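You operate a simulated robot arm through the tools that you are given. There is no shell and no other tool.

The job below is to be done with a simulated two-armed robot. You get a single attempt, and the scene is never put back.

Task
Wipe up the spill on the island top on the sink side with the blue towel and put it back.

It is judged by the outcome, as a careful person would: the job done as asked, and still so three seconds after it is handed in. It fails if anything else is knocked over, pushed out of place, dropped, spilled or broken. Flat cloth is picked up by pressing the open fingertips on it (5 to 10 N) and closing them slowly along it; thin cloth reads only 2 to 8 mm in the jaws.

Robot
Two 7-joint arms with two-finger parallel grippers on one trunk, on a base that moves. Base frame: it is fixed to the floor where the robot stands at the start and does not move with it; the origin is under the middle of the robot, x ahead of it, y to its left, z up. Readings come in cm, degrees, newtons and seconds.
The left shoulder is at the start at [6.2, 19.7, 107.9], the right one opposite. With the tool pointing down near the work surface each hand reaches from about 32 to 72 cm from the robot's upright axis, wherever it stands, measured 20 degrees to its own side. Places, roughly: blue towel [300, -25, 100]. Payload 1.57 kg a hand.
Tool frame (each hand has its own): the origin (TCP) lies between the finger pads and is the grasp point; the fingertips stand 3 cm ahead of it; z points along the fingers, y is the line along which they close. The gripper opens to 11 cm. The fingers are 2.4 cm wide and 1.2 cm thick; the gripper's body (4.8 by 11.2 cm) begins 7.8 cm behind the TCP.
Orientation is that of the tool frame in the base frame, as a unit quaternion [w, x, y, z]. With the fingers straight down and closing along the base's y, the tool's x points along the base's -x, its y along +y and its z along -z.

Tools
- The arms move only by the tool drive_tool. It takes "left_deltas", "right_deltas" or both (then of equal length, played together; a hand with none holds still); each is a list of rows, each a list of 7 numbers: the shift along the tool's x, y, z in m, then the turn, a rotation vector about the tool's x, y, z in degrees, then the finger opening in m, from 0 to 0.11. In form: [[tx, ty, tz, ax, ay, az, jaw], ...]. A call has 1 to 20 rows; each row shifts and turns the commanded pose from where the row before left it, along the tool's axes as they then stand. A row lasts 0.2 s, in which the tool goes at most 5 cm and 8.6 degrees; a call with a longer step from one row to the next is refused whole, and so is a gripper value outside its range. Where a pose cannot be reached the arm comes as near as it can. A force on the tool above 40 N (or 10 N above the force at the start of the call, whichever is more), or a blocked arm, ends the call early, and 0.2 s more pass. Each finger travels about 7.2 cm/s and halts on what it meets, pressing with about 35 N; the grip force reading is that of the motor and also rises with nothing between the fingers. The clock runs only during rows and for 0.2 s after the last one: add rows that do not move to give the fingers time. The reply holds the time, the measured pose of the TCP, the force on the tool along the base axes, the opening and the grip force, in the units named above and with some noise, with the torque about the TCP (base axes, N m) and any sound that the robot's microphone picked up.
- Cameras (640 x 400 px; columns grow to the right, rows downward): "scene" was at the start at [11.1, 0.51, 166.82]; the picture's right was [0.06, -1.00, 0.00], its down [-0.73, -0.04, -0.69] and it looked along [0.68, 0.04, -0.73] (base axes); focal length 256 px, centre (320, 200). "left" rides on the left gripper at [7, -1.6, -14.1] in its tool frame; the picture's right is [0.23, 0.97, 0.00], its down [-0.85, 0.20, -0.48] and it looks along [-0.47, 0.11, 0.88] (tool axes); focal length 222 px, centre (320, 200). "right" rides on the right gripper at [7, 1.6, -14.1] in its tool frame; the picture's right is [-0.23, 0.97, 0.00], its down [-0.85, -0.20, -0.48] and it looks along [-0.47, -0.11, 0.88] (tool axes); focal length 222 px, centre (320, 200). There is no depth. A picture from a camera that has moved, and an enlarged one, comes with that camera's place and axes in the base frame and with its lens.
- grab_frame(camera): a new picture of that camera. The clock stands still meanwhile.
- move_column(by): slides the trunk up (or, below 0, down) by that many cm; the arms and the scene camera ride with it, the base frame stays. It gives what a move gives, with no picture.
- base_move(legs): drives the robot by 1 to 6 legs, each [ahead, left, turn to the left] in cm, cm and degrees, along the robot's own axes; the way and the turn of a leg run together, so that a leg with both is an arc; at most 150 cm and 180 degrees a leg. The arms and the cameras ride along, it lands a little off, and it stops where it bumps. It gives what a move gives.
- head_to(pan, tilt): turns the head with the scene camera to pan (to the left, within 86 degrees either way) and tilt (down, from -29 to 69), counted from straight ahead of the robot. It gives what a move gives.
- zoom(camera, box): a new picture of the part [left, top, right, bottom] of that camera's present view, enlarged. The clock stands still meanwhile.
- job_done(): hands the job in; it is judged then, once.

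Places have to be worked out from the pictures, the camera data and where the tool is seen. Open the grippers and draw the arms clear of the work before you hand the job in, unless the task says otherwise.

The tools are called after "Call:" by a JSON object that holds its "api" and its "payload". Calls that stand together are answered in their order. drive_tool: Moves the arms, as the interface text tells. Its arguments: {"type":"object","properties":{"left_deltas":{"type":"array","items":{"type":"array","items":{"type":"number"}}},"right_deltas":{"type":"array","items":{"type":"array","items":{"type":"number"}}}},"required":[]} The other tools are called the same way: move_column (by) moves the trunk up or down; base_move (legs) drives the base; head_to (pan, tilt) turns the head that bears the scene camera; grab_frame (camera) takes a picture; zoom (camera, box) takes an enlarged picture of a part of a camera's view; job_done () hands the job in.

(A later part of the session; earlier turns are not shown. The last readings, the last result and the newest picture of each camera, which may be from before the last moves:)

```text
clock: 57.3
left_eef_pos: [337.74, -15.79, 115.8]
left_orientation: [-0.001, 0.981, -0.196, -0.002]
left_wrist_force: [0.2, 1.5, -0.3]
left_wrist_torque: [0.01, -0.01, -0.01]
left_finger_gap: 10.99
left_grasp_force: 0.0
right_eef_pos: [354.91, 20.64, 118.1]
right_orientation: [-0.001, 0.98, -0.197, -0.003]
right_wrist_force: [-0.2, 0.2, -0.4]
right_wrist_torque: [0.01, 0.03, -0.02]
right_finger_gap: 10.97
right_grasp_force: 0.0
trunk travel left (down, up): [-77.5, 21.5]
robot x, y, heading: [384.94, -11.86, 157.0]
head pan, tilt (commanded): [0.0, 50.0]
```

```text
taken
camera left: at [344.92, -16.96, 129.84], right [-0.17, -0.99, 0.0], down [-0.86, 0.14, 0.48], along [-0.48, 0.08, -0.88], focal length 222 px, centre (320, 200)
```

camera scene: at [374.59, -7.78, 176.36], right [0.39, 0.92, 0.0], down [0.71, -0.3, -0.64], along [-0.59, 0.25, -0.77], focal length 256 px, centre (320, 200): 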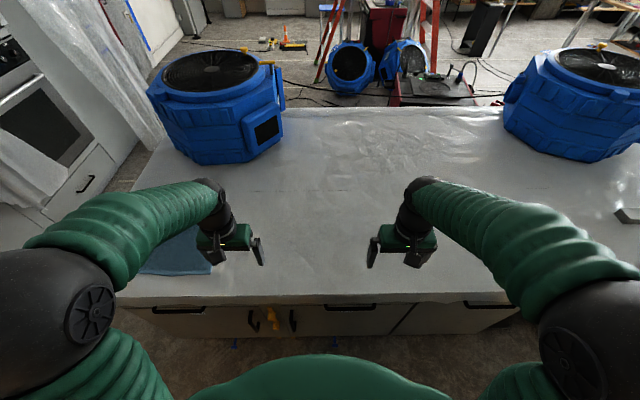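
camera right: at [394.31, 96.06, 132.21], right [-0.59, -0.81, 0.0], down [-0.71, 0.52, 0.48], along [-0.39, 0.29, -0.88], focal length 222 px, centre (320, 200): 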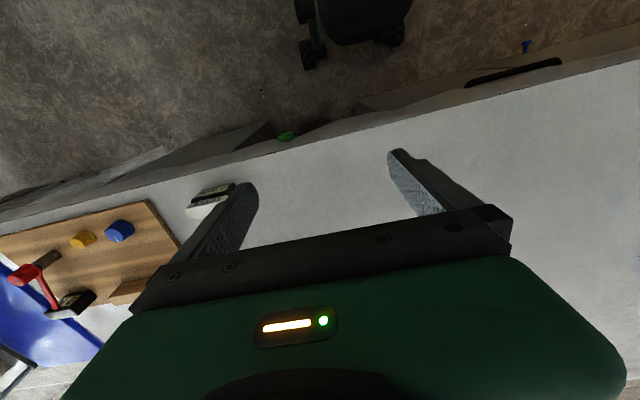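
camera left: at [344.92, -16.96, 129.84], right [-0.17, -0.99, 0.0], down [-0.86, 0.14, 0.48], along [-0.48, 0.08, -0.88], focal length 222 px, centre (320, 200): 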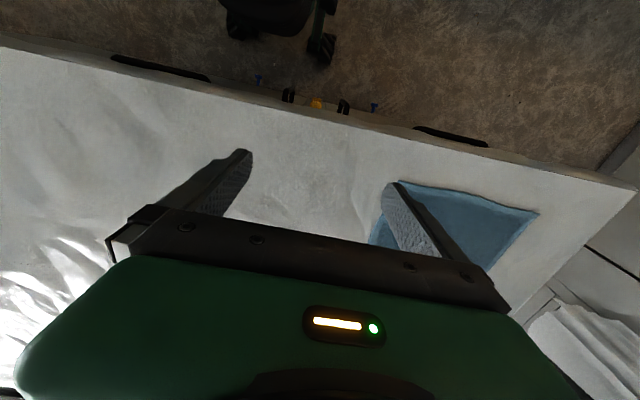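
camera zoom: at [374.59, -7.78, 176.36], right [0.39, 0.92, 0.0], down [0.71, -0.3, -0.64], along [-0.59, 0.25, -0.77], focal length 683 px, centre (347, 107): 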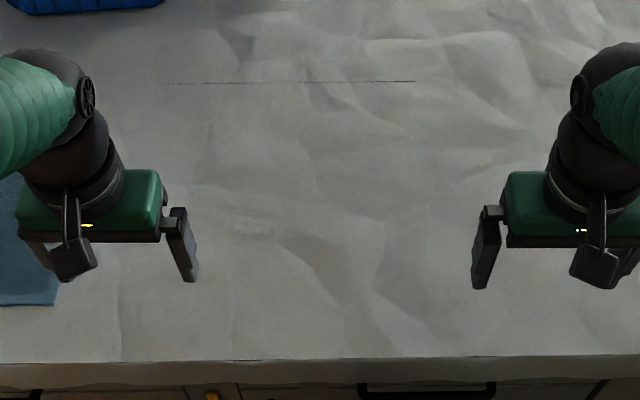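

Between the left fingers there's a faint textured patch next to the towel. I enlarge it from both cameras.

Call:
{"api": "zoom", "payload": {"camera": "left", "box": [240, 120, 400, 220]}}

Call:
{"api": "zoom", "payload": {"camera": "scene", "box": [255, 200, 355, 262]}}

Call:
{"api": "zoom", "payload": {"camera": "left", "box": [0, 40, 260, 202]}}

```text
4.00 times, centred on (320, 170) of left
camera zoom: at [344.92, -16.96, 129.84], right [-0.17, -0.99, 0.0], down [-0.86, 0.14, 0.48], along [-0.48, 0.08, -0.88], focal length 888 px, centre (320, 320)
```

zoom: 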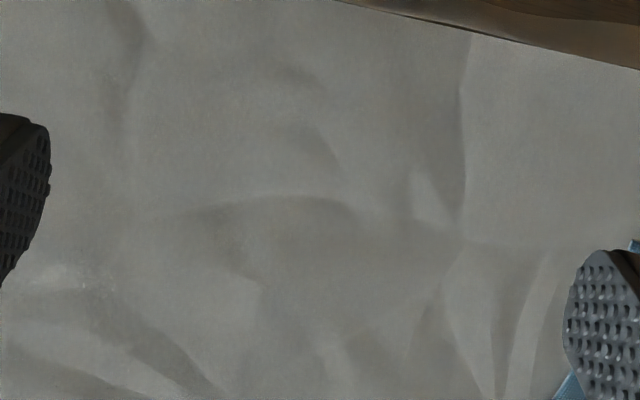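

```text
6.40 times, centred on (305, 231) of scene
camera zoom: at [374.59, -7.78, 176.36], right [0.39, 0.92, 0.0], down [0.71, -0.3, -0.64], along [-0.59, 0.25, -0.77], focal length 1639 px, centre (416, 2)
```

zoom: 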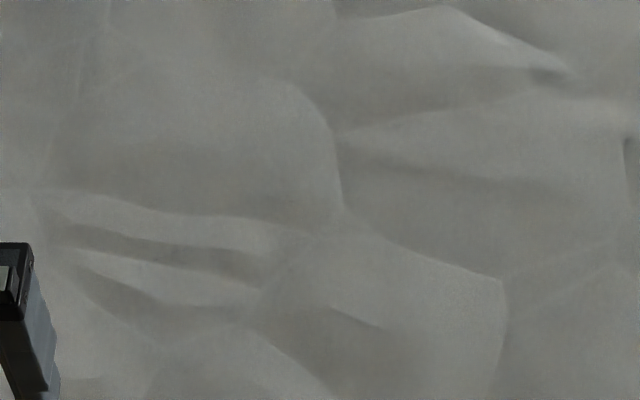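

```text
2.46 times, centred on (130, 121) of left
camera zoom: at [344.92, -16.96, 129.84], right [-0.17, -0.99, 0.0], down [-0.86, 0.14, 0.48], along [-0.48, 0.08, -0.88], focal length 547 px, centre (788, 394)
```

zoom: 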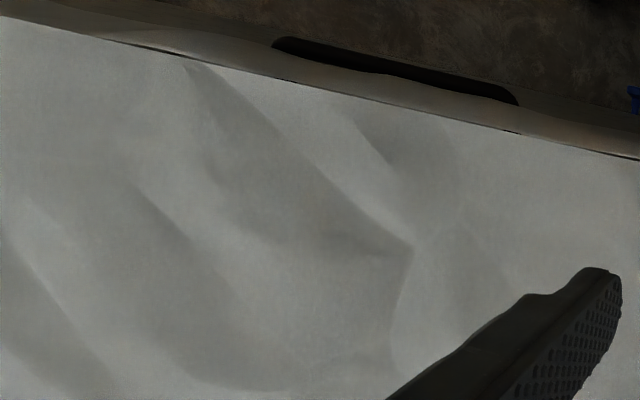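

It still looks like wrinkles only; a clear spill may just show as gloss. I tilt the left hand so its camera looks at a low angle along the island toward the windows.

Call:
{"api": "drive_tool", "payload": {"left_deltas": [[0, 0, -0.03, 8, 0, 0, 0.11], [0, 0, -0.03, 8, 0, 0, 0.11], [0, 0, 0, 8, 0, 0, 0.11], [0, 0, 0, 8, 0, 0, 0.11], [0, 0, 0, 8, 0, 0, 0.11], [0, 0, 0, 8, 0, 0, 0.11]]}}

Call:
{"api": "grab_frame", "payload": {"camera": "left"}}

```text
clock: 58.7
left_eef_pos: [337.38, -16.39, 121.73]
left_orientation: [-0.401, 0.895, -0.18, 0.078]
left_wrist_force: [0.5, -0.3, -0.1]
left_wrist_torque: [-0.01, 0.02, 0.02]
left_finger_gap: 10.99
left_grasp_force: 0.1
right_eef_pos: [354.83, 20.63, 118.1]
right_orientation: [-0.001, 0.98, -0.197, -0.002]
right_wrist_force: [-1.0, 0.6, 1.0]
right_wrist_torque: [0.03, 0.01, 0.01]
right_finger_gap: 11.01
right_grasp_force: 0.1
trunk travel left (down, up): [-77.5, 21.5]
robot x, y, heading: [384.84, -11.87, 157.1]
head pan, tilt (commanded): [0.0, 50.0]
```

```text
taken
camera left: at [340.33, -27.8, 132.26], right [-0.04, -0.69, -0.73], down [-0.98, -0.12, 0.17], along [-0.21, 0.72, -0.66], focal length 222 px, centre (320, 200)
```

left: 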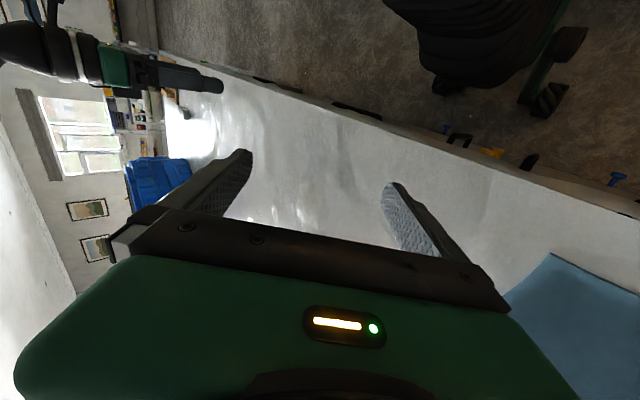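

The windows' reflection shows on the island in this view; I enlarge the area between the fingers and beyond.

Call:
{"api": "zoom", "payload": {"camera": "left", "box": [200, 70, 440, 220]}}

Call:
{"api": "zoom", "payload": {"camera": "left", "box": [380, 120, 600, 258]}}

```text
2.67 times, centred on (320, 145) of left
camera zoom: at [340.33, -27.8, 132.26], right [-0.04, -0.69, -0.73], down [-0.98, -0.12, 0.17], along [-0.21, 0.72, -0.66], focal length 592 px, centre (320, 347)
```

zoom: 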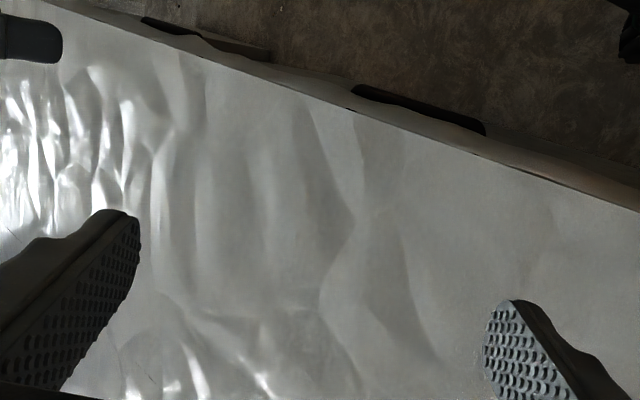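

```text
2.90 times, centred on (490, 189) of left
camera zoom: at [340.33, -27.8, 132.26], right [-0.04, -0.69, -0.73], down [-0.98, -0.12, 0.17], along [-0.21, 0.72, -0.66], focal length 644 px, centre (-173, 232)
```

zoom: 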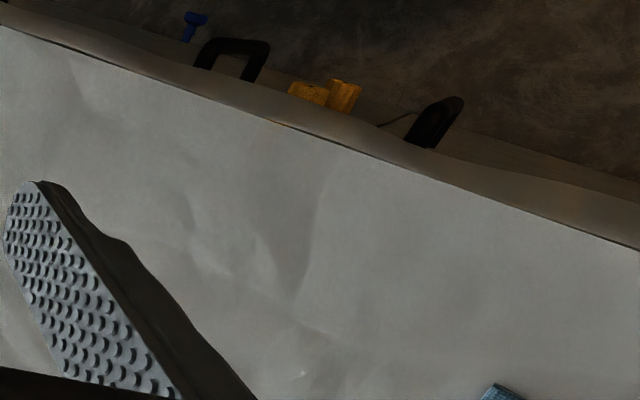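

No spill there either. I bring the left hand back upright and back the robot away from the island so the head camera sees the whole top over the hands.

Call:
{"api": "drive_tool", "payload": {"left_deltas": [[0, 0, 0, -8, 0, 0, 0.11], [0, 0, 0, -8, 0, 0, 0.11], [0, 0, 0, -8, 0, 0, 0.11], [0, 0, 0, -8, 0, 0, 0.11], [0, 0, 0, -8, 0, 0, 0.11], [0, 0, 0, -8, 0, 0, 0.11]]}}

Call:
{"api": "base_move", "payload": {"legs": [[-38, 0, 0]]}}

Call:
{"api": "head_to", "payload": {"pan": 0, "tilt": 35}}

Call:
{"api": "grab_frame", "payload": {"camera": "scene"}}

```text
clock: 60.1
left_eef_pos: [337.73, -16.04, 121.74]
left_orientation: [0.002, 0.981, -0.196, -0.003]
left_wrist_force: [-1.4, -0.4, -0.1]
left_wrist_torque: [0.01, -0.02, 0.0]
left_finger_gap: 11.01
left_grasp_force: 0.1
right_eef_pos: [355.03, 20.83, 118.2]
right_orientation: [0.0, 0.981, -0.196, -0.003]
right_wrist_force: [-0.1, 0.2, -0.4]
right_wrist_torque: [-0.03, 0.0, -0.01]
right_finger_gap: 10.99
right_grasp_force: 0.1
trunk travel left (down, up): [-77.5, 21.5]
robot x, y, heading: [384.54, -12.17, 157.0]
head pan, tilt (commanded): [0.0, 50.0]
```

```text
clock: 62.5
left_eef_pos: [372.41, -30.55, 121.54]
left_orientation: [0.0, 0.98, -0.2, -0.001]
left_wrist_force: [1.1, -0.2, 0.4]
left_wrist_torque: [-0.01, -0.03, -0.03]
left_finger_gap: 11.01
left_grasp_force: 0.1
right_eef_pos: [389.89, 6.23, 118.02]
right_orientation: [0.0, 0.98, -0.2, -0.001]
right_wrist_force: [-0.7, 0.2, 0.7]
right_wrist_torque: [-0.03, -0.01, -0.02]
right_finger_gap: 10.97
right_grasp_force: 0.1
trunk travel left (down, up): [-77.5, 21.5]
robot x, y, heading: [419.77, -26.85, 157.0]
head pan, tilt (commanded): [0.0, 50.0]
```

```text
clock: 63.3
left_eef_pos: [372.77, -30.78, 121.87]
left_orientation: [0.0, 0.98, -0.199, -0.002]
left_wrist_force: [-0.2, 0.3, 0.4]
left_wrist_torque: [0.0, -0.04, -0.02]
left_finger_gap: 11.0
left_grasp_force: 0.1
right_eef_pos: [390.22, 6.03, 118.11]
right_orientation: [0.0, 0.98, -0.199, -0.004]
right_wrist_force: [0.9, -1.0, -0.5]
right_wrist_torque: [0.02, 0.01, -0.01]
right_finger_gap: 10.99
right_grasp_force: 0.1
trunk travel left (down, up): [-77.5, 21.5]
robot x, y, heading: [420.3, -26.76, 157.1]
head pan, tilt (commanded): [0.0, 35.0]
```

```text
taken
camera scene: at [408.63, -22.09, 178.52], right [0.39, 0.92, 0.0], down [0.53, -0.23, -0.82], along [-0.75, 0.32, -0.58], focal length 256 px, centre (320, 200)
```

scene: 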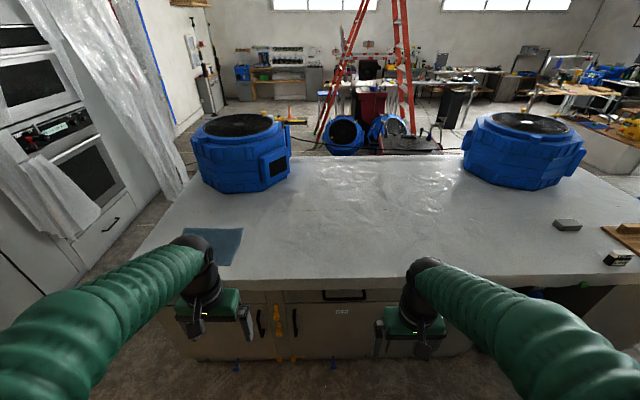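

Now the whole top is in view over the hands. I enlarge it in tiles.

Call:
{"api": "zoom", "payload": {"camera": "scene", "box": [130, 150, 350, 290]}}

Call:
{"api": "zoom", "payload": {"camera": "scene", "box": [290, 150, 480, 290]}}

Call:
{"api": "zoom", "payload": {"camera": "scene", "box": [420, 160, 640, 300]}}

```text
2.86 times, centred on (240, 220) of scene
camera zoom: at [408.63, -22.09, 178.52], right [0.39, 0.92, 0.0], down [0.53, -0.23, -0.82], along [-0.75, 0.32, -0.58], focal length 732 px, centre (549, 143)
```

zoom: 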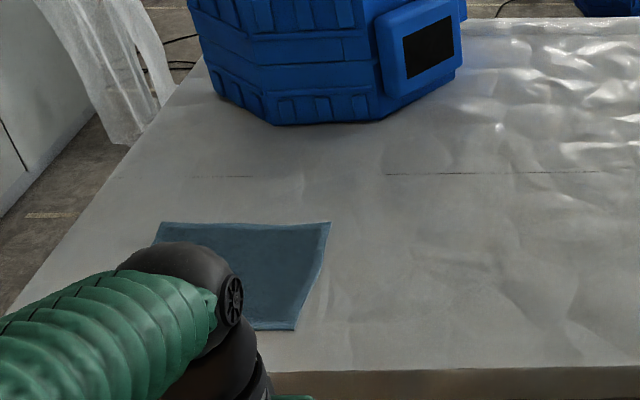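

```text
2.86 times, centred on (385, 220) of scene
camera zoom: at [408.63, -22.09, 178.52], right [0.39, 0.92, 0.0], down [0.53, -0.23, -0.82], along [-0.75, 0.32, -0.58], focal length 732 px, centre (134, 143)
```

zoom: 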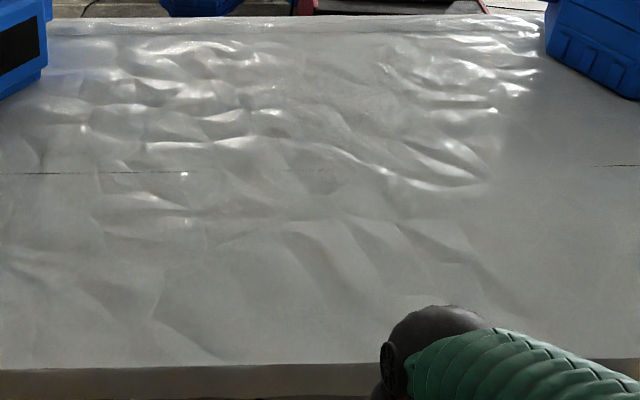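

```text
2.86 times, centred on (530, 230) of scene
camera zoom: at [408.63, -22.09, 178.52], right [0.39, 0.92, 0.0], down [0.53, -0.23, -0.82], along [-0.75, 0.32, -0.58], focal length 732 px, centre (-280, 114)
```

zoom: 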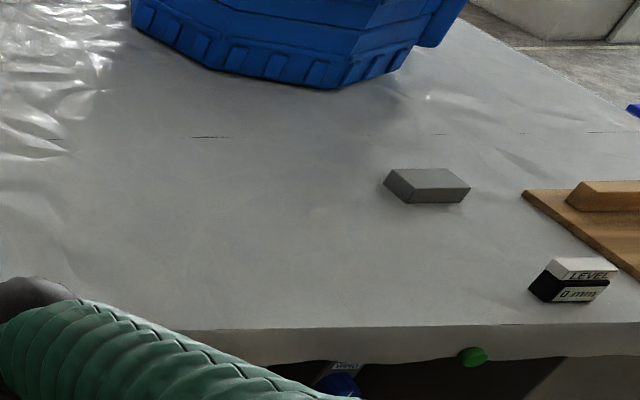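

A few tiny glints around scene pixels (339,195)–(355,226) might be wet. I enlarge there strongly.

Call:
{"api": "zoom", "payload": {"camera": "scene", "box": [315, 185, 395, 235]}}

Call:
{"api": "zoom", "payload": {"camera": "scene", "box": [235, 220, 335, 282]}}

Call:
{"api": "zoom", "payload": {"camera": "scene", "box": [330, 220, 430, 282]}}

Call:
{"api": "zoom", "payload": {"camera": "scene", "box": [460, 190, 580, 265]}}

```text
8.00 times, centred on (355, 210) of scene
camera zoom: at [408.63, -22.09, 178.52], right [0.39, 0.92, 0.0], down [0.53, -0.23, -0.82], along [-0.75, 0.32, -0.58], focal length 2049 px, centre (40, 120)
```

zoom: 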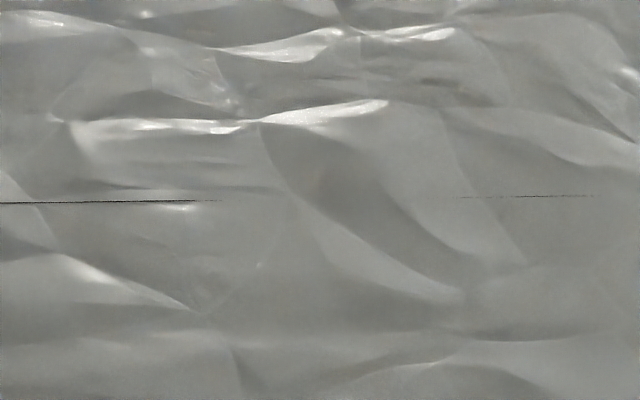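

```text
6.40 times, centred on (285, 251) of scene
camera zoom: at [408.63, -22.09, 178.52], right [0.39, 0.92, 0.0], down [0.53, -0.23, -0.82], along [-0.75, 0.32, -0.58], focal length 1639 px, centre (544, -126)
```

zoom: 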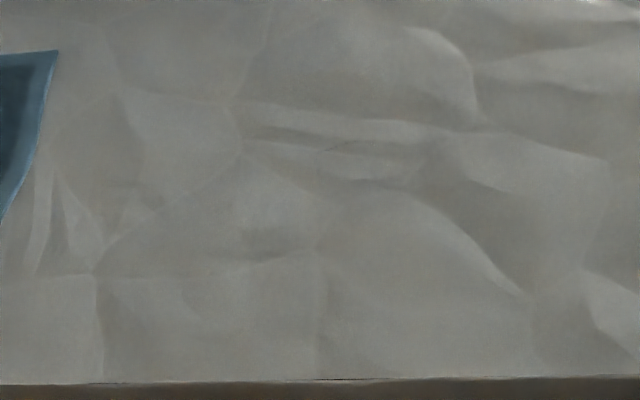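

```text
6.40 times, centred on (380, 251) of scene
camera zoom: at [408.63, -22.09, 178.52], right [0.39, 0.92, 0.0], down [0.53, -0.23, -0.82], along [-0.75, 0.32, -0.58], focal length 1639 px, centre (-64, -126)
```

zoom: 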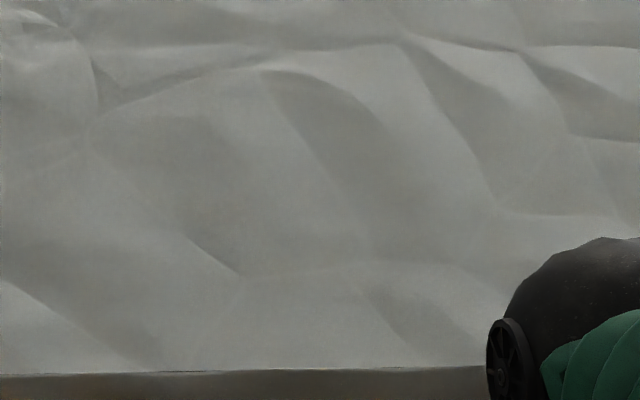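

```text
5.33 times, centred on (520, 228) of scene
camera zoom: at [408.63, -22.09, 178.52], right [0.39, 0.92, 0.0], down [0.53, -0.23, -0.82], along [-0.75, 0.32, -0.58], focal length 1366 px, centre (-747, 53)
```

zoom: 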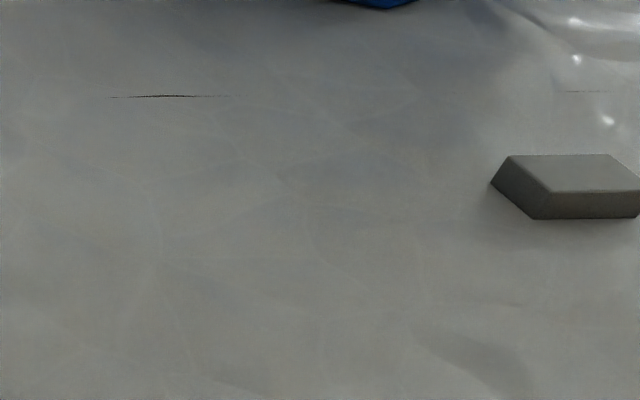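

There's a faint rounded, glinting outline around scene pixel (342, 215), i.e. near (316, 28). I enlarge it much more.

Call:
{"api": "zoom", "payload": {"camera": "scene", "box": [316, 198, 364, 228]}}

Call:
{"api": "zoom", "payload": {"camera": "scene", "box": [348, 165, 412, 205]}}

```text
13.33 times, centred on (340, 213) of scene
camera zoom: at [408.63, -22.09, 178.52], right [0.39, 0.92, 0.0], down [0.53, -0.23, -0.82], along [-0.75, 0.32, -0.58], focal length 3415 px, centre (53, 27)
```

zoom: 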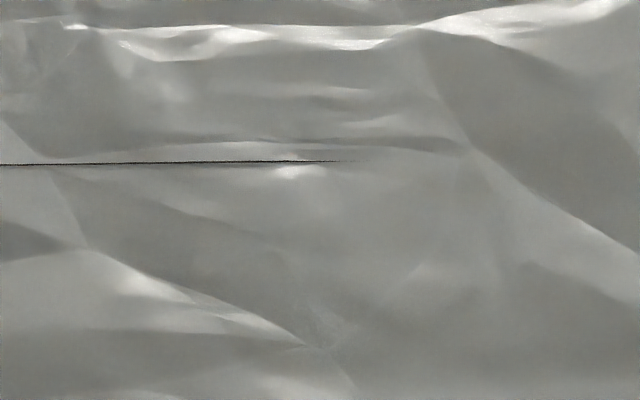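

```text
10.00 times, centred on (380, 185) of scene
camera zoom: at [408.63, -22.09, 178.52], right [0.39, 0.92, 0.0], down [0.53, -0.23, -0.82], along [-0.75, 0.32, -0.58], focal length 2561 px, centre (-280, 350)
```

zoom: 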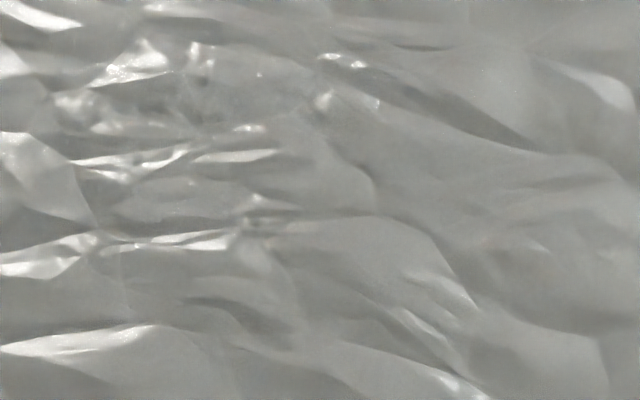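

The close views remain inconclusive. I lower the trunk to look across the top at a grazing angle, where a wet film should mirror the background (hands are 40 cm clear of the island edge).

Call:
{"api": "move_column", "payload": {"by": -45}}

Call:
{"api": "head_to", "payload": {"pan": 0, "tilt": 18}}

Call:
{"api": "grab_frame", "payload": {"camera": "scene"}}

Call:
{"api": "zoom", "payload": {"camera": "scene", "box": [160, 180, 480, 280]}}

```text
refused: -45 is not a number from -40 to 40
```

```text
clock: 64.1
left_eef_pos: [372.96, -30.73, 121.81]
left_orientation: [0.0, 0.98, -0.199, -0.003]
left_wrist_force: [0.3, 0.6, -0.1]
left_wrist_torque: [0.0, 0.02, 0.01]
left_finger_gap: 11.02
left_grasp_force: 0.0
right_eef_pos: [390.28, 6.03, 118.18]
right_orientation: [-0.001, 0.98, -0.199, -0.003]
right_wrist_force: [-0.4, -0.6, 0.3]
right_wrist_torque: [-0.01, 0.02, 0.02]
right_finger_gap: 11.01
right_grasp_force: 0.0
trunk travel left (down, up): [-77.5, 21.5]
robot x, y, heading: [419.77, -26.98, 156.8]
head pan, tilt (commanded): [0.0, 18.0]
```

```text
taken
camera scene: at [408.26, -21.92, 181.24], right [0.39, 0.92, 0.0], down [0.29, -0.12, -0.95], along [-0.87, 0.37, -0.31], focal length 256 px, centre (320, 200)
```

scene: 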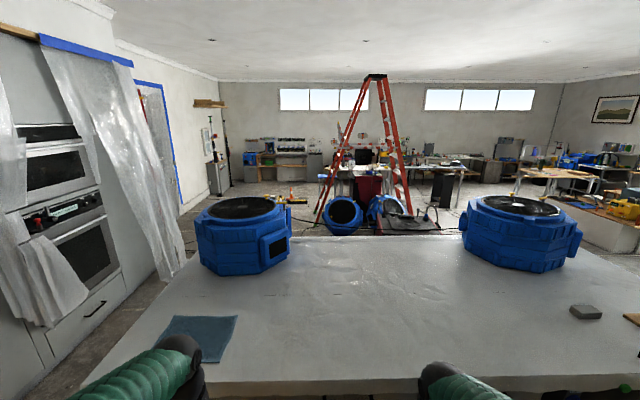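

```text
2.00 times, centred on (320, 230) of scene
camera zoom: at [408.26, -21.92, 181.24], right [0.39, 0.92, 0.0], down [0.29, -0.12, -0.95], along [-0.87, 0.37, -0.31], focal length 512 px, centre (320, 140)
```

zoom: 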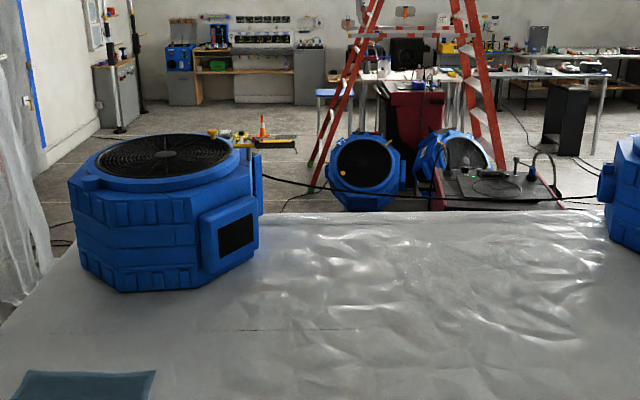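

The trunk call is limited to 40 cm per move. I lower by 38 cm and look across the top at a grazing angle.

Call:
{"api": "move_column", "payload": {"by": -38}}

Call:
{"api": "grab_frame", "payload": {"camera": "scene"}}

Call:
{"api": "zoom", "payload": {"camera": "scene", "box": [110, 190, 330, 310]}}

Call:
{"api": "zoom", "payload": {"camera": "scene", "box": [290, 190, 510, 310]}}

Call:
{"api": "zoom", "payload": {"camera": "scene", "box": [420, 190, 640, 310]}}

```text
clock: 67.7
left_eef_pos: [372.94, -30.65, 83.85]
left_orientation: [0.0, 0.98, -0.199, -0.003]
left_wrist_force: [0.6, 0.6, 0.4]
left_wrist_torque: [0.03, 0.03, -0.03]
left_finger_gap: 11.01
left_grasp_force: 0.1
right_eef_pos: [390.32, 6.09, 80.23]
right_orientation: [-0.001, 0.98, -0.199, -0.003]
right_wrist_force: [0.3, -0.2, -0.4]
right_wrist_torque: [0.0, 0.01, -0.01]
right_finger_gap: 11.0
right_grasp_force: 0.1
trunk travel left (down, up): [-39.5, 59.5]
robot x, y, heading: [420.07, -26.69, 157.0]
head pan, tilt (commanded): [0.0, 18.0]
```

```text
taken
camera scene: at [408.25, -21.9, 143.24], right [0.39, 0.92, 0.0], down [0.29, -0.12, -0.95], along [-0.87, 0.37, -0.31], focal length 256 px, centre (320, 200)
```

scene: 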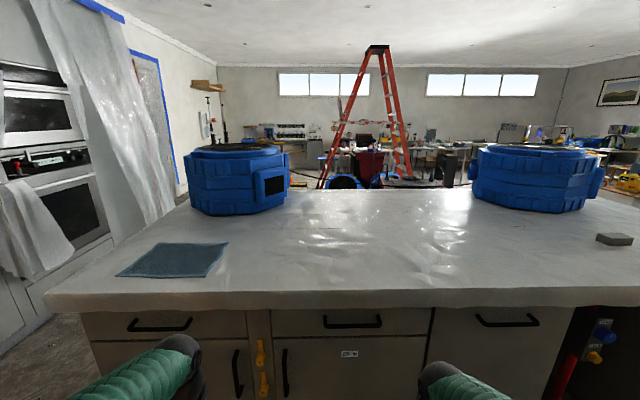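

```text
2.91 times, centred on (220, 250) of scene
camera zoom: at [408.25, -21.9, 143.24], right [0.39, 0.92, 0.0], down [0.29, -0.12, -0.95], along [-0.87, 0.37, -0.31], focal length 745 px, centre (611, 54)
```

zoom: 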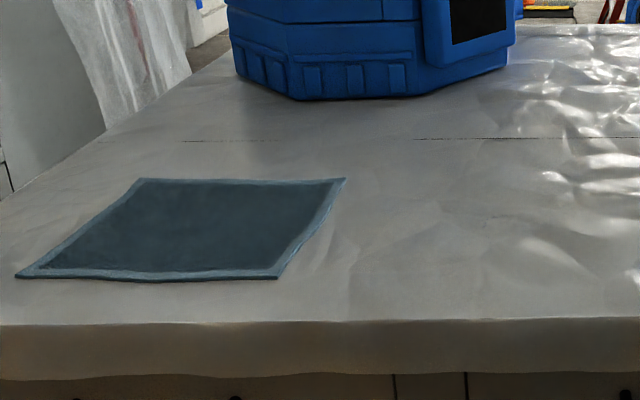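

```text
2.91 times, centred on (400, 250) of scene
camera zoom: at [408.25, -21.9, 143.24], right [0.39, 0.92, 0.0], down [0.29, -0.12, -0.95], along [-0.87, 0.37, -0.31], focal length 745 px, centre (87, 54)
```

zoom: 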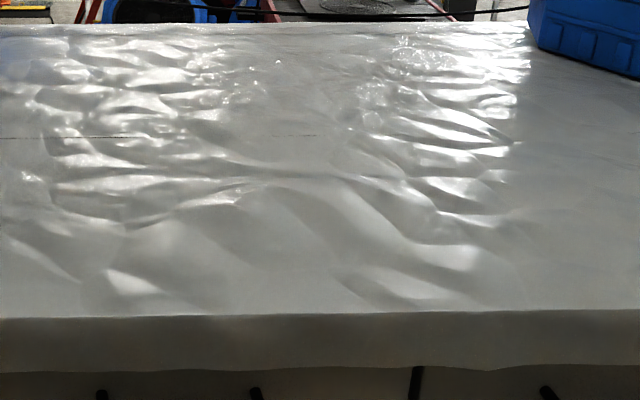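

```text
2.91 times, centred on (530, 250) of scene
camera zoom: at [408.25, -21.9, 143.24], right [0.39, 0.92, 0.0], down [0.29, -0.12, -0.95], along [-0.87, 0.37, -0.31], focal length 745 px, centre (-291, 54)
```

zoom: 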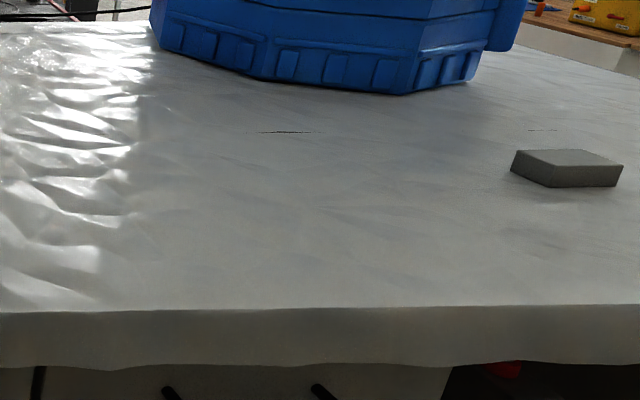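

Grazing view shows the windows' mirror image in the sheet with some sparkly points. I enlarge those points.

Call:
{"api": "zoom", "payload": {"camera": "scene", "box": [335, 200, 415, 250]}}

Call:
{"api": "zoom", "payload": {"camera": "scene", "box": [300, 235, 400, 298]}}

Call:
{"api": "zoom", "payload": {"camera": "scene", "box": [400, 190, 480, 240]}}

Call:
{"api": "zoom", "payload": {"camera": "scene", "box": [220, 215, 320, 278]}}

```text
8.00 times, centred on (375, 225) of scene
camera zoom: at [408.25, -21.9, 143.24], right [0.39, 0.92, 0.0], down [0.29, -0.12, -0.95], along [-0.87, 0.37, -0.31], focal length 2049 px, centre (-120, 0)
```

zoom: 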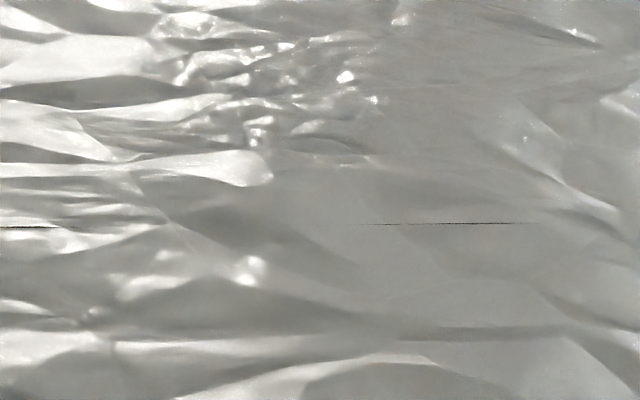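

```text
6.35 times, centred on (350, 266) of scene
camera zoom: at [408.25, -21.9, 143.24], right [0.39, 0.92, 0.0], down [0.29, -0.12, -0.95], along [-0.87, 0.37, -0.31], focal length 1626 px, centre (130, -222)
```

zoom: 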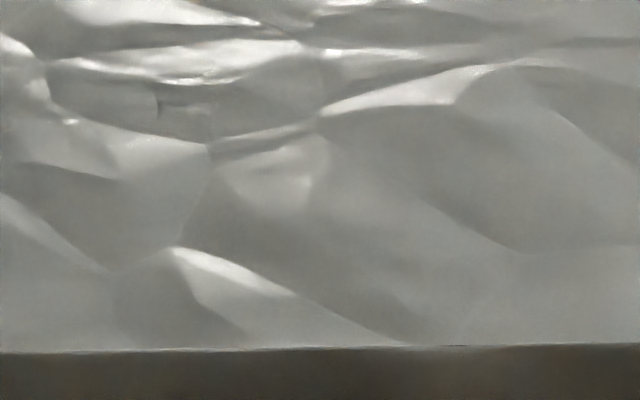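

```text
8.00 times, centred on (440, 215) of scene
camera zoom: at [408.25, -21.9, 143.24], right [0.39, 0.92, 0.0], down [0.29, -0.12, -0.95], along [-0.87, 0.37, -0.31], focal length 2049 px, centre (-640, 80)
```

zoom: 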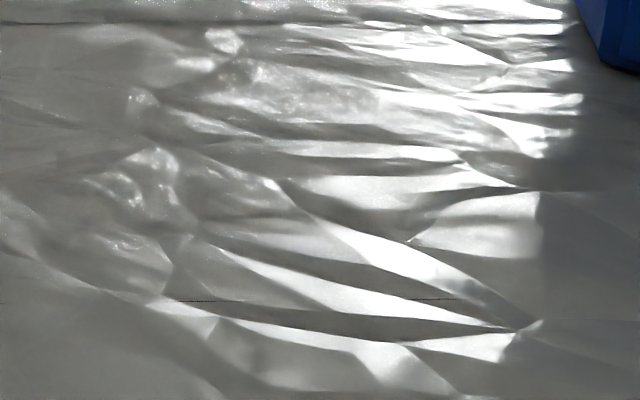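

```text
6.35 times, centred on (270, 246) of scene
camera zoom: at [408.25, -21.9, 143.24], right [0.39, 0.92, 0.0], down [0.29, -0.12, -0.95], along [-0.87, 0.37, -0.31], focal length 1626 px, centre (638, -95)
```

zoom: 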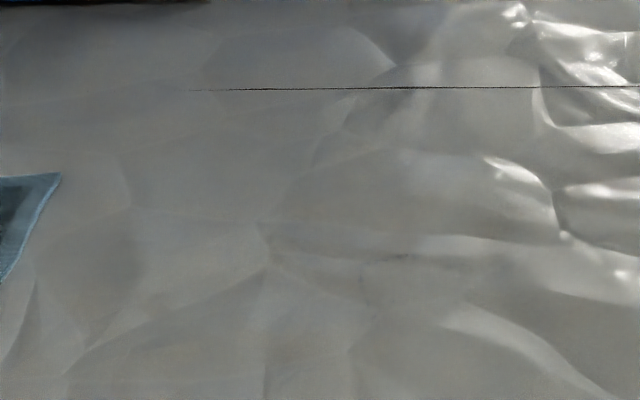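

Still no distinct spill. The left end of the island near the cutting board hasn't been seen fully, so I raise the trunk again and move right along the aisle.

Call:
{"api": "move_column", "payload": {"by": 38}}

Call:
{"api": "base_move", "payload": {"legs": [[15, 0, 1], [0, -125, 0]]}}

Call:
{"api": "head_to", "payload": {"pan": 0, "tilt": 32}}

Call:
{"api": "grab_frame", "payload": {"camera": "scene"}}

```text
clock: 71.4
left_eef_pos: [372.81, -30.71, 121.72]
left_orientation: [-0.001, 0.98, -0.199, -0.003]
left_wrist_force: [0.2, 0.9, 0.5]
left_wrist_torque: [0.03, -0.04, -0.02]
left_finger_gap: 10.98
left_grasp_force: 0.1
right_eef_pos: [390.31, 6.16, 118.16]
right_orientation: [-0.001, 0.98, -0.199, -0.003]
right_wrist_force: [-0.8, -0.1, 0.5]
right_wrist_torque: [-0.03, -0.01, -0.02]
right_finger_gap: 11.02
right_grasp_force: 0.3
trunk travel left (down, up): [-77.5, 21.5]
robot x, y, heading: [420.28, -26.73, 157.0]
head pan, tilt (commanded): [0.0, 18.0]
```

```text
clock: 78.7
left_eef_pos: [406.78, 91.06, 121.77]
left_orientation: [-0.001, 0.98, -0.197, -0.002]
left_wrist_force: [-0.7, -0.1, -0.6]
left_wrist_torque: [0.02, -0.01, 0.02]
left_finger_gap: 10.99
left_grasp_force: 0.0
right_eef_pos: [424.16, 127.94, 118.2]
right_orientation: [-0.001, 0.98, -0.197, -0.003]
right_wrist_force: [-0.3, -0.4, 0.0]
right_wrist_torque: [0.02, -0.02, -0.01]
right_finger_gap: 10.99
right_grasp_force: 0.0
trunk travel left (down, up): [-77.5, 21.5]
robot x, y, heading: [454.01, 95.62, 157.4]
head pan, tilt (commanded): [0.0, 18.0]
```

```text
clock: 79.5
left_eef_pos: [406.91, 91.2, 121.86]
left_orientation: [0.0, 0.98, -0.197, -0.003]
left_wrist_force: [-1.1, -0.1, -0.7]
left_wrist_torque: [0.02, 0.03, 0.0]
left_finger_gap: 11.0
left_grasp_force: 0.1
right_eef_pos: [424.17, 128.01, 118.17]
right_orientation: [0.0, 0.98, -0.197, -0.003]
right_wrist_force: [0.6, -0.7, 0.2]
right_wrist_torque: [0.0, 0.0, 0.0]
right_finger_gap: 11.01
right_grasp_force: 0.0
trunk travel left (down, up): [-77.5, 21.5]
robot x, y, heading: [454.12, 95.63, 157.3]
head pan, tilt (commanded): [0.0, 32.0]
```

```text
taken
camera scene: at [442.52, 100.1, 179.0], right [0.39, 0.92, 0.0], down [0.49, -0.2, -0.85], along [-0.78, 0.33, -0.53], focal length 256 px, centre (320, 200)
```

scene: 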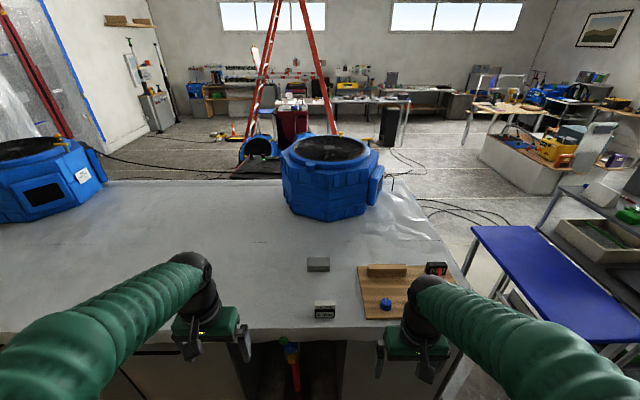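

Call:
{"api": "zoom", "payload": {"camera": "scene", "box": [200, 190, 480, 330]}}

Call:
{"api": "zoom", "payload": {"camera": "scene", "box": [30, 180, 310, 330]}}

Call:
{"api": "zoom", "payload": {"camera": "scene", "box": [340, 180, 480, 270]}}

```text
2.29 times, centred on (340, 260) of scene
camera zoom: at [442.52, 100.1, 179.0], right [0.39, 0.92, 0.0], down [0.49, -0.2, -0.85], along [-0.78, 0.33, -0.53], focal length 585 px, centre (274, 63)
```

zoom: 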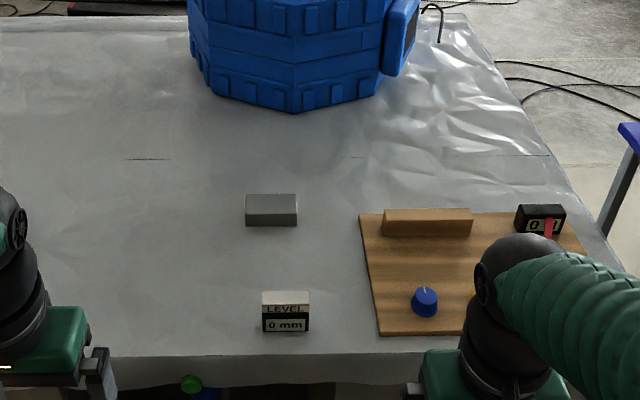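

```text
2.29 times, centred on (170, 255) of scene
camera zoom: at [442.52, 100.1, 179.0], right [0.39, 0.92, 0.0], down [0.49, -0.2, -0.85], along [-0.78, 0.33, -0.53], focal length 585 px, centre (663, 74)
```

zoom: 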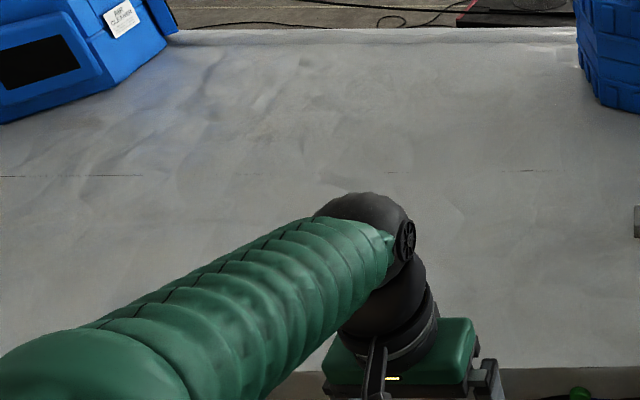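

```text
4.44 times, centred on (410, 225) of scene
camera zoom: at [442.52, 100.1, 179.0], right [0.39, 0.92, 0.0], down [0.49, -0.2, -0.85], along [-0.78, 0.33, -0.53], focal length 1138 px, centre (-80, 89)
```

zoom: 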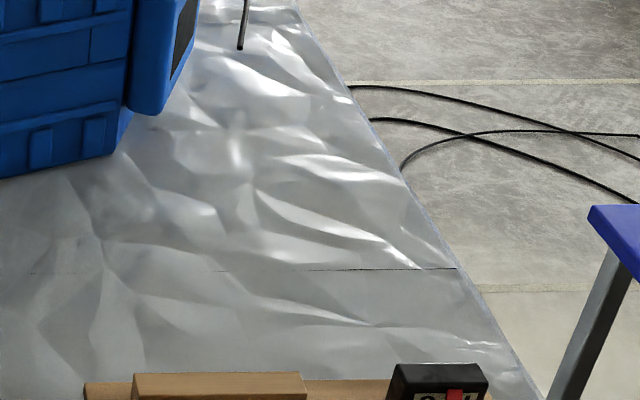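

There's a slightly different, brownish-speckled patch around scene pixel (145, 237), matching the earlier sparkly spot near (297, 58). I enlarge it.

Call:
{"api": "zoom", "payload": {"camera": "scene", "box": [90, 195, 210, 270]}}

Call:
{"api": "zoom", "payload": {"camera": "scene", "box": [40, 180, 160, 255]}}

Call:
{"api": "zoom", "payload": {"camera": "scene", "box": [180, 190, 300, 265]}}

```text
5.33 times, centred on (150, 232) of scene
camera zoom: at [442.52, 100.1, 179.0], right [0.39, 0.92, 0.0], down [0.49, -0.2, -0.85], along [-0.78, 0.33, -0.53], focal length 1366 px, centre (1227, 27)
```

zoom: 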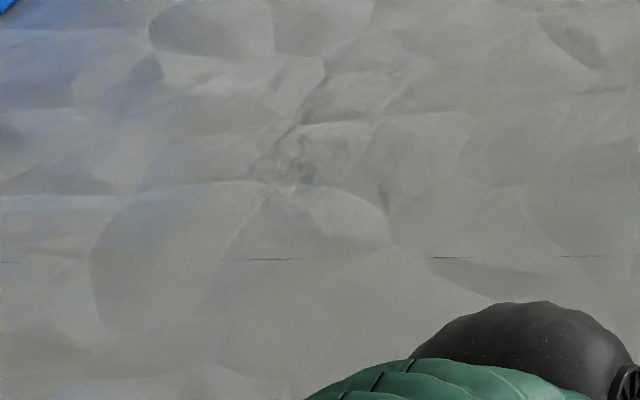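

```text
5.33 times, centred on (100, 218) of scene
camera zoom: at [442.52, 100.1, 179.0], right [0.39, 0.92, 0.0], down [0.49, -0.2, -0.85], along [-0.78, 0.33, -0.53], focal length 1366 px, centre (1493, 107)
```

zoom: 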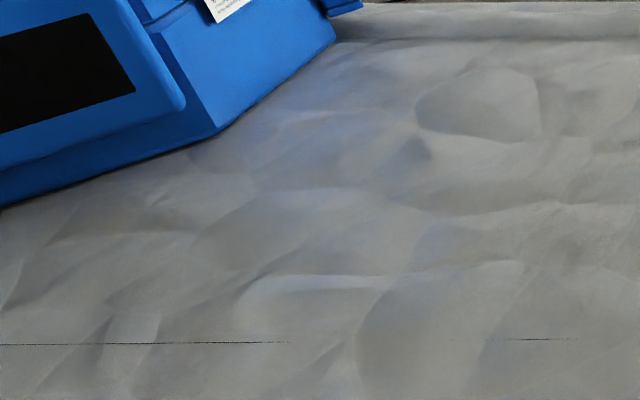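

```text
5.33 times, centred on (240, 228) of scene
camera zoom: at [442.52, 100.1, 179.0], right [0.39, 0.92, 0.0], down [0.49, -0.2, -0.85], along [-0.78, 0.33, -0.53], focal length 1366 px, centre (747, 53)
```

zoom: 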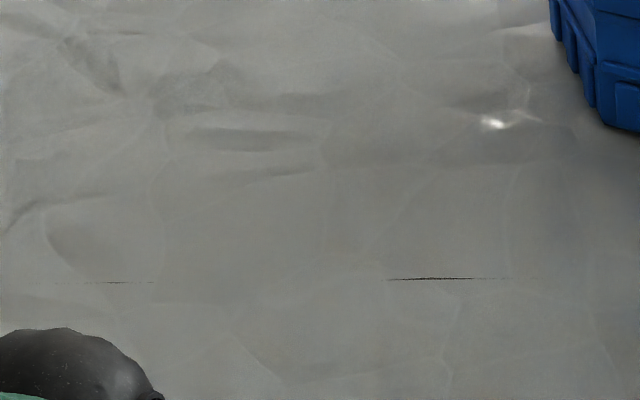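

Nothing there either. To get clean views of the strip I spread both hands outward 20 cm so they stop blocking the middle of the picture.

Call:
{"api": "drive_tool", "payload": {"left_deltas": [[0, 0.04, -0.02, 0, 0, 0, 0.11], [0, 0.045, -0.01, 0, 0, 0, 0.11], [0, 0.045, 0, 0, 0, 0, 0.11], [0, 0.045, 0, 0, 0, 0, 0.11]], "right_deltas": [[0, -0.04, -0.02, 0, 0, 0, 0.11], [0, -0.045, -0.01, 0, 0, 0, 0.11], [0, -0.045, 0, 0, 0, 0, 0.11], [0, -0.045, 0, 0, 0, 0, 0.11]]}}

Call:
{"api": "base_move", "payload": {"legs": [[18, 35, 0.5]]}}

Call:
{"api": "head_to", "payload": {"pan": 0, "tilt": 50}}

Call:
{"api": "grab_frame", "payload": {"camera": "scene"}}

```text
clock: 80.5
left_eef_pos: [400.34, 75.05, 124.67]
left_orientation: [0.0, 0.98, -0.197, -0.002]
left_wrist_force: [-0.5, -1.0, 1.2]
left_wrist_torque: [0.03, -0.02, -0.03]
left_finger_gap: 11.01
left_grasp_force: 0.0
right_eef_pos: [431.11, 144.37, 121.04]
right_orientation: [0.0, 0.981, -0.196, -0.002]
right_wrist_force: [-0.3, -0.2, 1.1]
right_wrist_torque: [-0.01, 0.01, 0.0]
right_finger_gap: 10.98
right_grasp_force: 0.0
trunk travel left (down, up): [-77.5, 21.5]
robot x, y, heading: [454.2, 95.54, 157.3]
head pan, tilt (commanded): [0.0, 32.0]
```

```text
clock: 83.0
left_eef_pos: [370.95, 50.03, 124.92]
left_orientation: [0.0, 0.98, -0.197, -0.004]
left_wrist_force: [0.5, -0.3, 0.4]
left_wrist_torque: [-0.01, -0.03, 0.01]
left_finger_gap: 11.01
left_grasp_force: 0.1
right_eef_pos: [401.85, 119.11, 120.9]
right_orientation: [0.001, 0.98, -0.197, -0.005]
right_wrist_force: [1.1, -0.5, 0.5]
right_wrist_torque: [-0.05, 0.04, -0.01]
right_finger_gap: 10.99
right_grasp_force: 0.1
trunk travel left (down, up): [-77.5, 21.5]
robot x, y, heading: [424.22, 69.96, 157.2]
head pan, tilt (commanded): [0.0, 32.0]
```

```text
clock: 83.8
left_eef_pos: [370.8, 49.85, 124.83]
left_orientation: [0.0, 0.98, -0.197, -0.004]
left_wrist_force: [-0.2, 0.2, -1.0]
left_wrist_torque: [-0.02, 0.01, 0.0]
left_finger_gap: 11.01
left_grasp_force: 0.0
right_eef_pos: [401.74, 119.06, 121.02]
right_orientation: [0.0, 0.98, -0.197, -0.003]
right_wrist_force: [0.4, 0.1, 0.0]
right_wrist_torque: [-0.01, -0.02, -0.01]
right_finger_gap: 10.99
right_grasp_force: 0.1
trunk travel left (down, up): [-77.5, 21.5]
robot x, y, heading: [424.29, 69.6, 157.2]
head pan, tilt (commanded): [0.0, 50.0]
```

```text
taken
camera scene: at [414.1, 74.52, 176.36], right [0.39, 0.92, 0.0], down [0.71, -0.3, -0.64], along [-0.59, 0.25, -0.77], focal length 256 px, centre (320, 200)
```

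scene: 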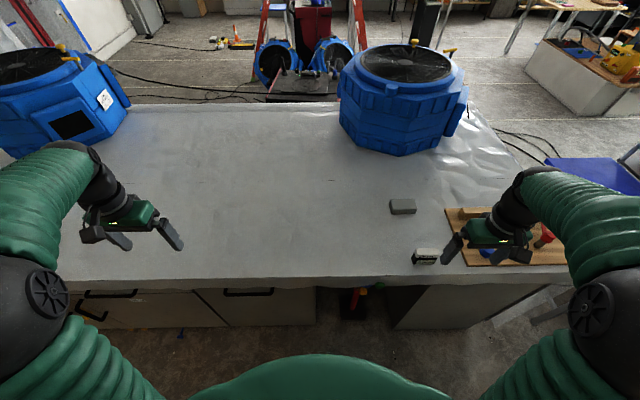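

The middle is clear now and shows plain sheet here. I enlarge it to be sure, then step left along the strip.

Call:
{"api": "zoom", "payload": {"camera": "scene", "box": [160, 140, 440, 290]}}

Call:
{"api": "base_move", "payload": {"legs": [[0, 60, 0]]}}

Call:
{"api": "grab_frame", "payload": {"camera": "scene"}}

Call:
{"api": "zoom", "payload": {"camera": "scene", "box": [160, 140, 440, 290]}}

```text
2.29 times, centred on (300, 215) of scene
camera zoom: at [414.1, 74.52, 176.36], right [0.39, 0.92, 0.0], down [0.71, -0.3, -0.64], along [-0.59, 0.25, -0.77], focal length 585 px, centre (366, 166)
```

zoom: 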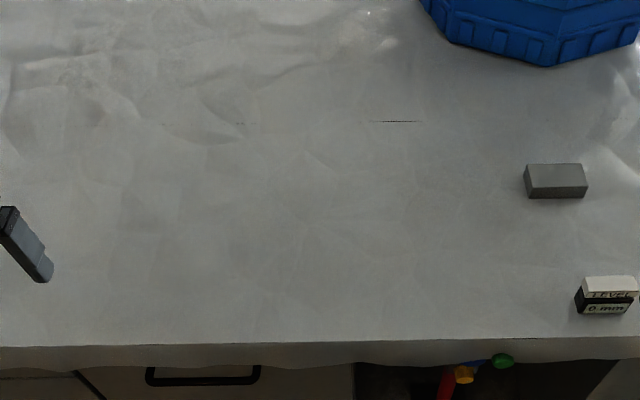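

```text
clock: 87.2
left_eef_pos: [347.2, -6.25, 124.87]
left_orientation: [0.0, 0.98, -0.197, -0.004]
left_wrist_force: [-0.3, 0.5, -0.1]
left_wrist_torque: [-0.04, -0.01, 0.02]
left_finger_gap: 11.02
left_grasp_force: 0.1
right_eef_pos: [378.15, 62.95, 121.03]
right_orientation: [0.002, 0.98, -0.199, -0.004]
right_wrist_force: [0.2, -0.7, 0.2]
right_wrist_torque: [-0.02, 0.0, -0.01]
right_finger_gap: 10.98
right_grasp_force: 0.2
trunk travel left (down, up): [-77.5, 21.5]
robot x, y, heading: [400.78, 13.7, 157.2]
head pan, tilt (commanded): [0.0, 50.0]
```

```text
taken
camera scene: at [390.56, 18.48, 176.35], right [0.39, 0.92, 0.0], down [0.71, -0.3, -0.64], along [-0.59, 0.25, -0.77], focal length 256 px, centre (320, 200)
```

scene: 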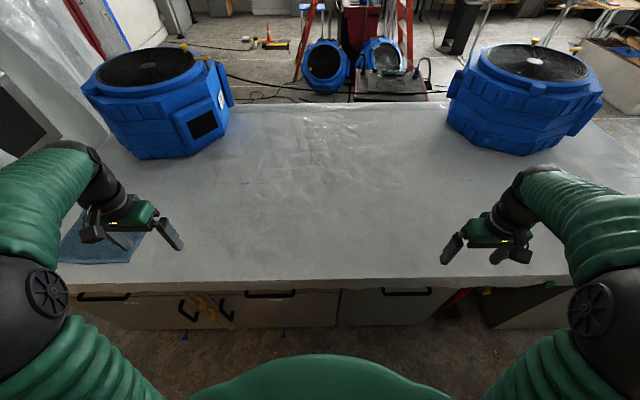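

```text
2.29 times, centred on (300, 215) of scene
camera zoom: at [390.56, 18.48, 176.35], right [0.39, 0.92, 0.0], down [0.71, -0.3, -0.64], along [-0.59, 0.25, -0.77], focal length 585 px, centre (366, 166)
```

zoom: 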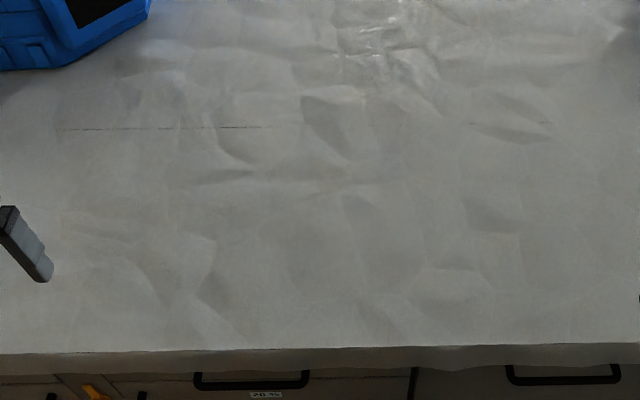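

Plain here too. I step left again so the towel and its surroundings come into the clear middle.

Call:
{"api": "base_move", "payload": {"legs": [[0, 60, 0.5]]}}

Call:
{"api": "grab_frame", "payload": {"camera": "scene"}}

Call:
{"api": "zoom", "payload": {"camera": "scene", "box": [160, 140, 440, 290]}}

Call:
{"api": "zoom", "payload": {"camera": "scene", "box": [280, 190, 440, 280]}}

```text
clock: 90.6
left_eef_pos: [324.38, -62.26, 124.8]
left_orientation: [0.0, 0.981, -0.193, -0.004]
left_wrist_force: [-0.1, -0.1, -0.6]
left_wrist_torque: [-0.02, 0.02, 0.05]
left_finger_gap: 11.0
left_grasp_force: 0.1
right_eef_pos: [354.87, 7.27, 121.08]
right_orientation: [0.001, 0.981, -0.192, -0.005]
right_wrist_force: [-0.2, 0.2, -0.2]
right_wrist_torque: [-0.04, -0.04, 0.01]
right_finger_gap: 10.99
right_grasp_force: 0.1
trunk travel left (down, up): [-77.5, 21.5]
robot x, y, heading: [377.38, -41.49, 157.5]
head pan, tilt (commanded): [0.0, 50.0]
```

```text
taken
camera scene: at [367.5, -36.95, 176.35], right [0.38, 0.93, 0.0], down [0.71, -0.29, -0.64], along [-0.59, 0.24, -0.77], focal length 256 px, centre (320, 200)
```

scene: 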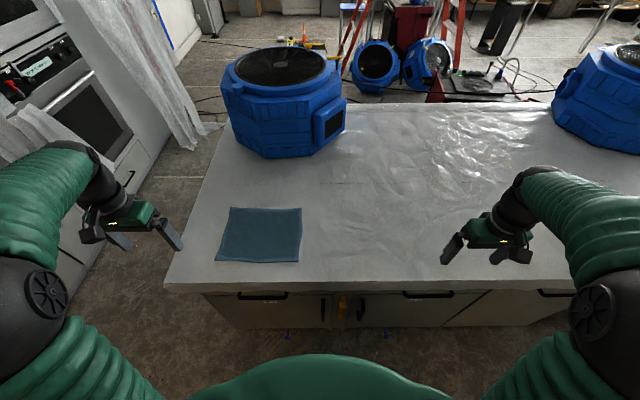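

```text
2.29 times, centred on (300, 215) of scene
camera zoom: at [367.5, -36.95, 176.35], right [0.38, 0.93, 0.0], down [0.71, -0.29, -0.64], along [-0.59, 0.24, -0.77], focal length 585 px, centre (366, 166)
```

zoom: 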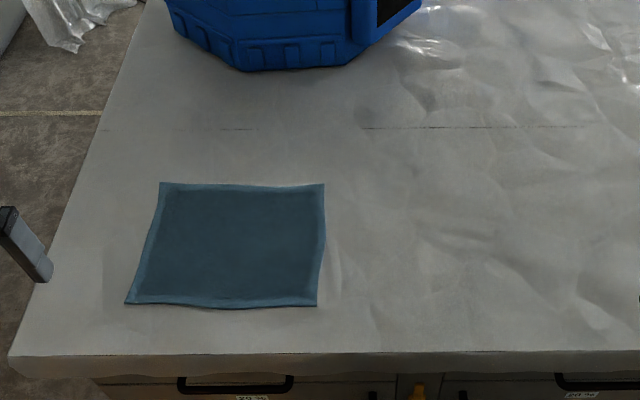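

```text
4.00 times, centred on (360, 235) of scene
camera zoom: at [367.5, -36.95, 176.35], right [0.38, 0.93, 0.0], down [0.71, -0.29, -0.64], along [-0.59, 0.24, -0.77], focal length 1024 px, centre (160, 60)
```

zoom: 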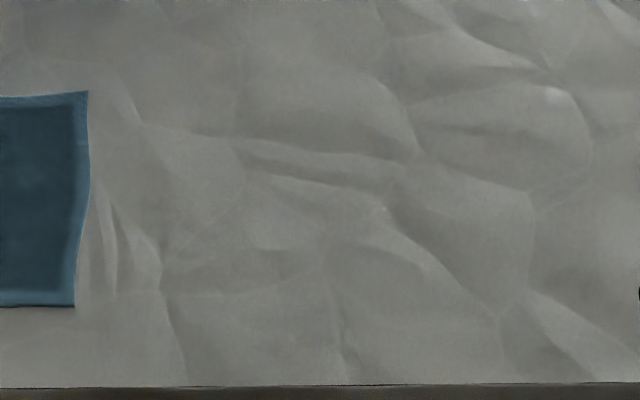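

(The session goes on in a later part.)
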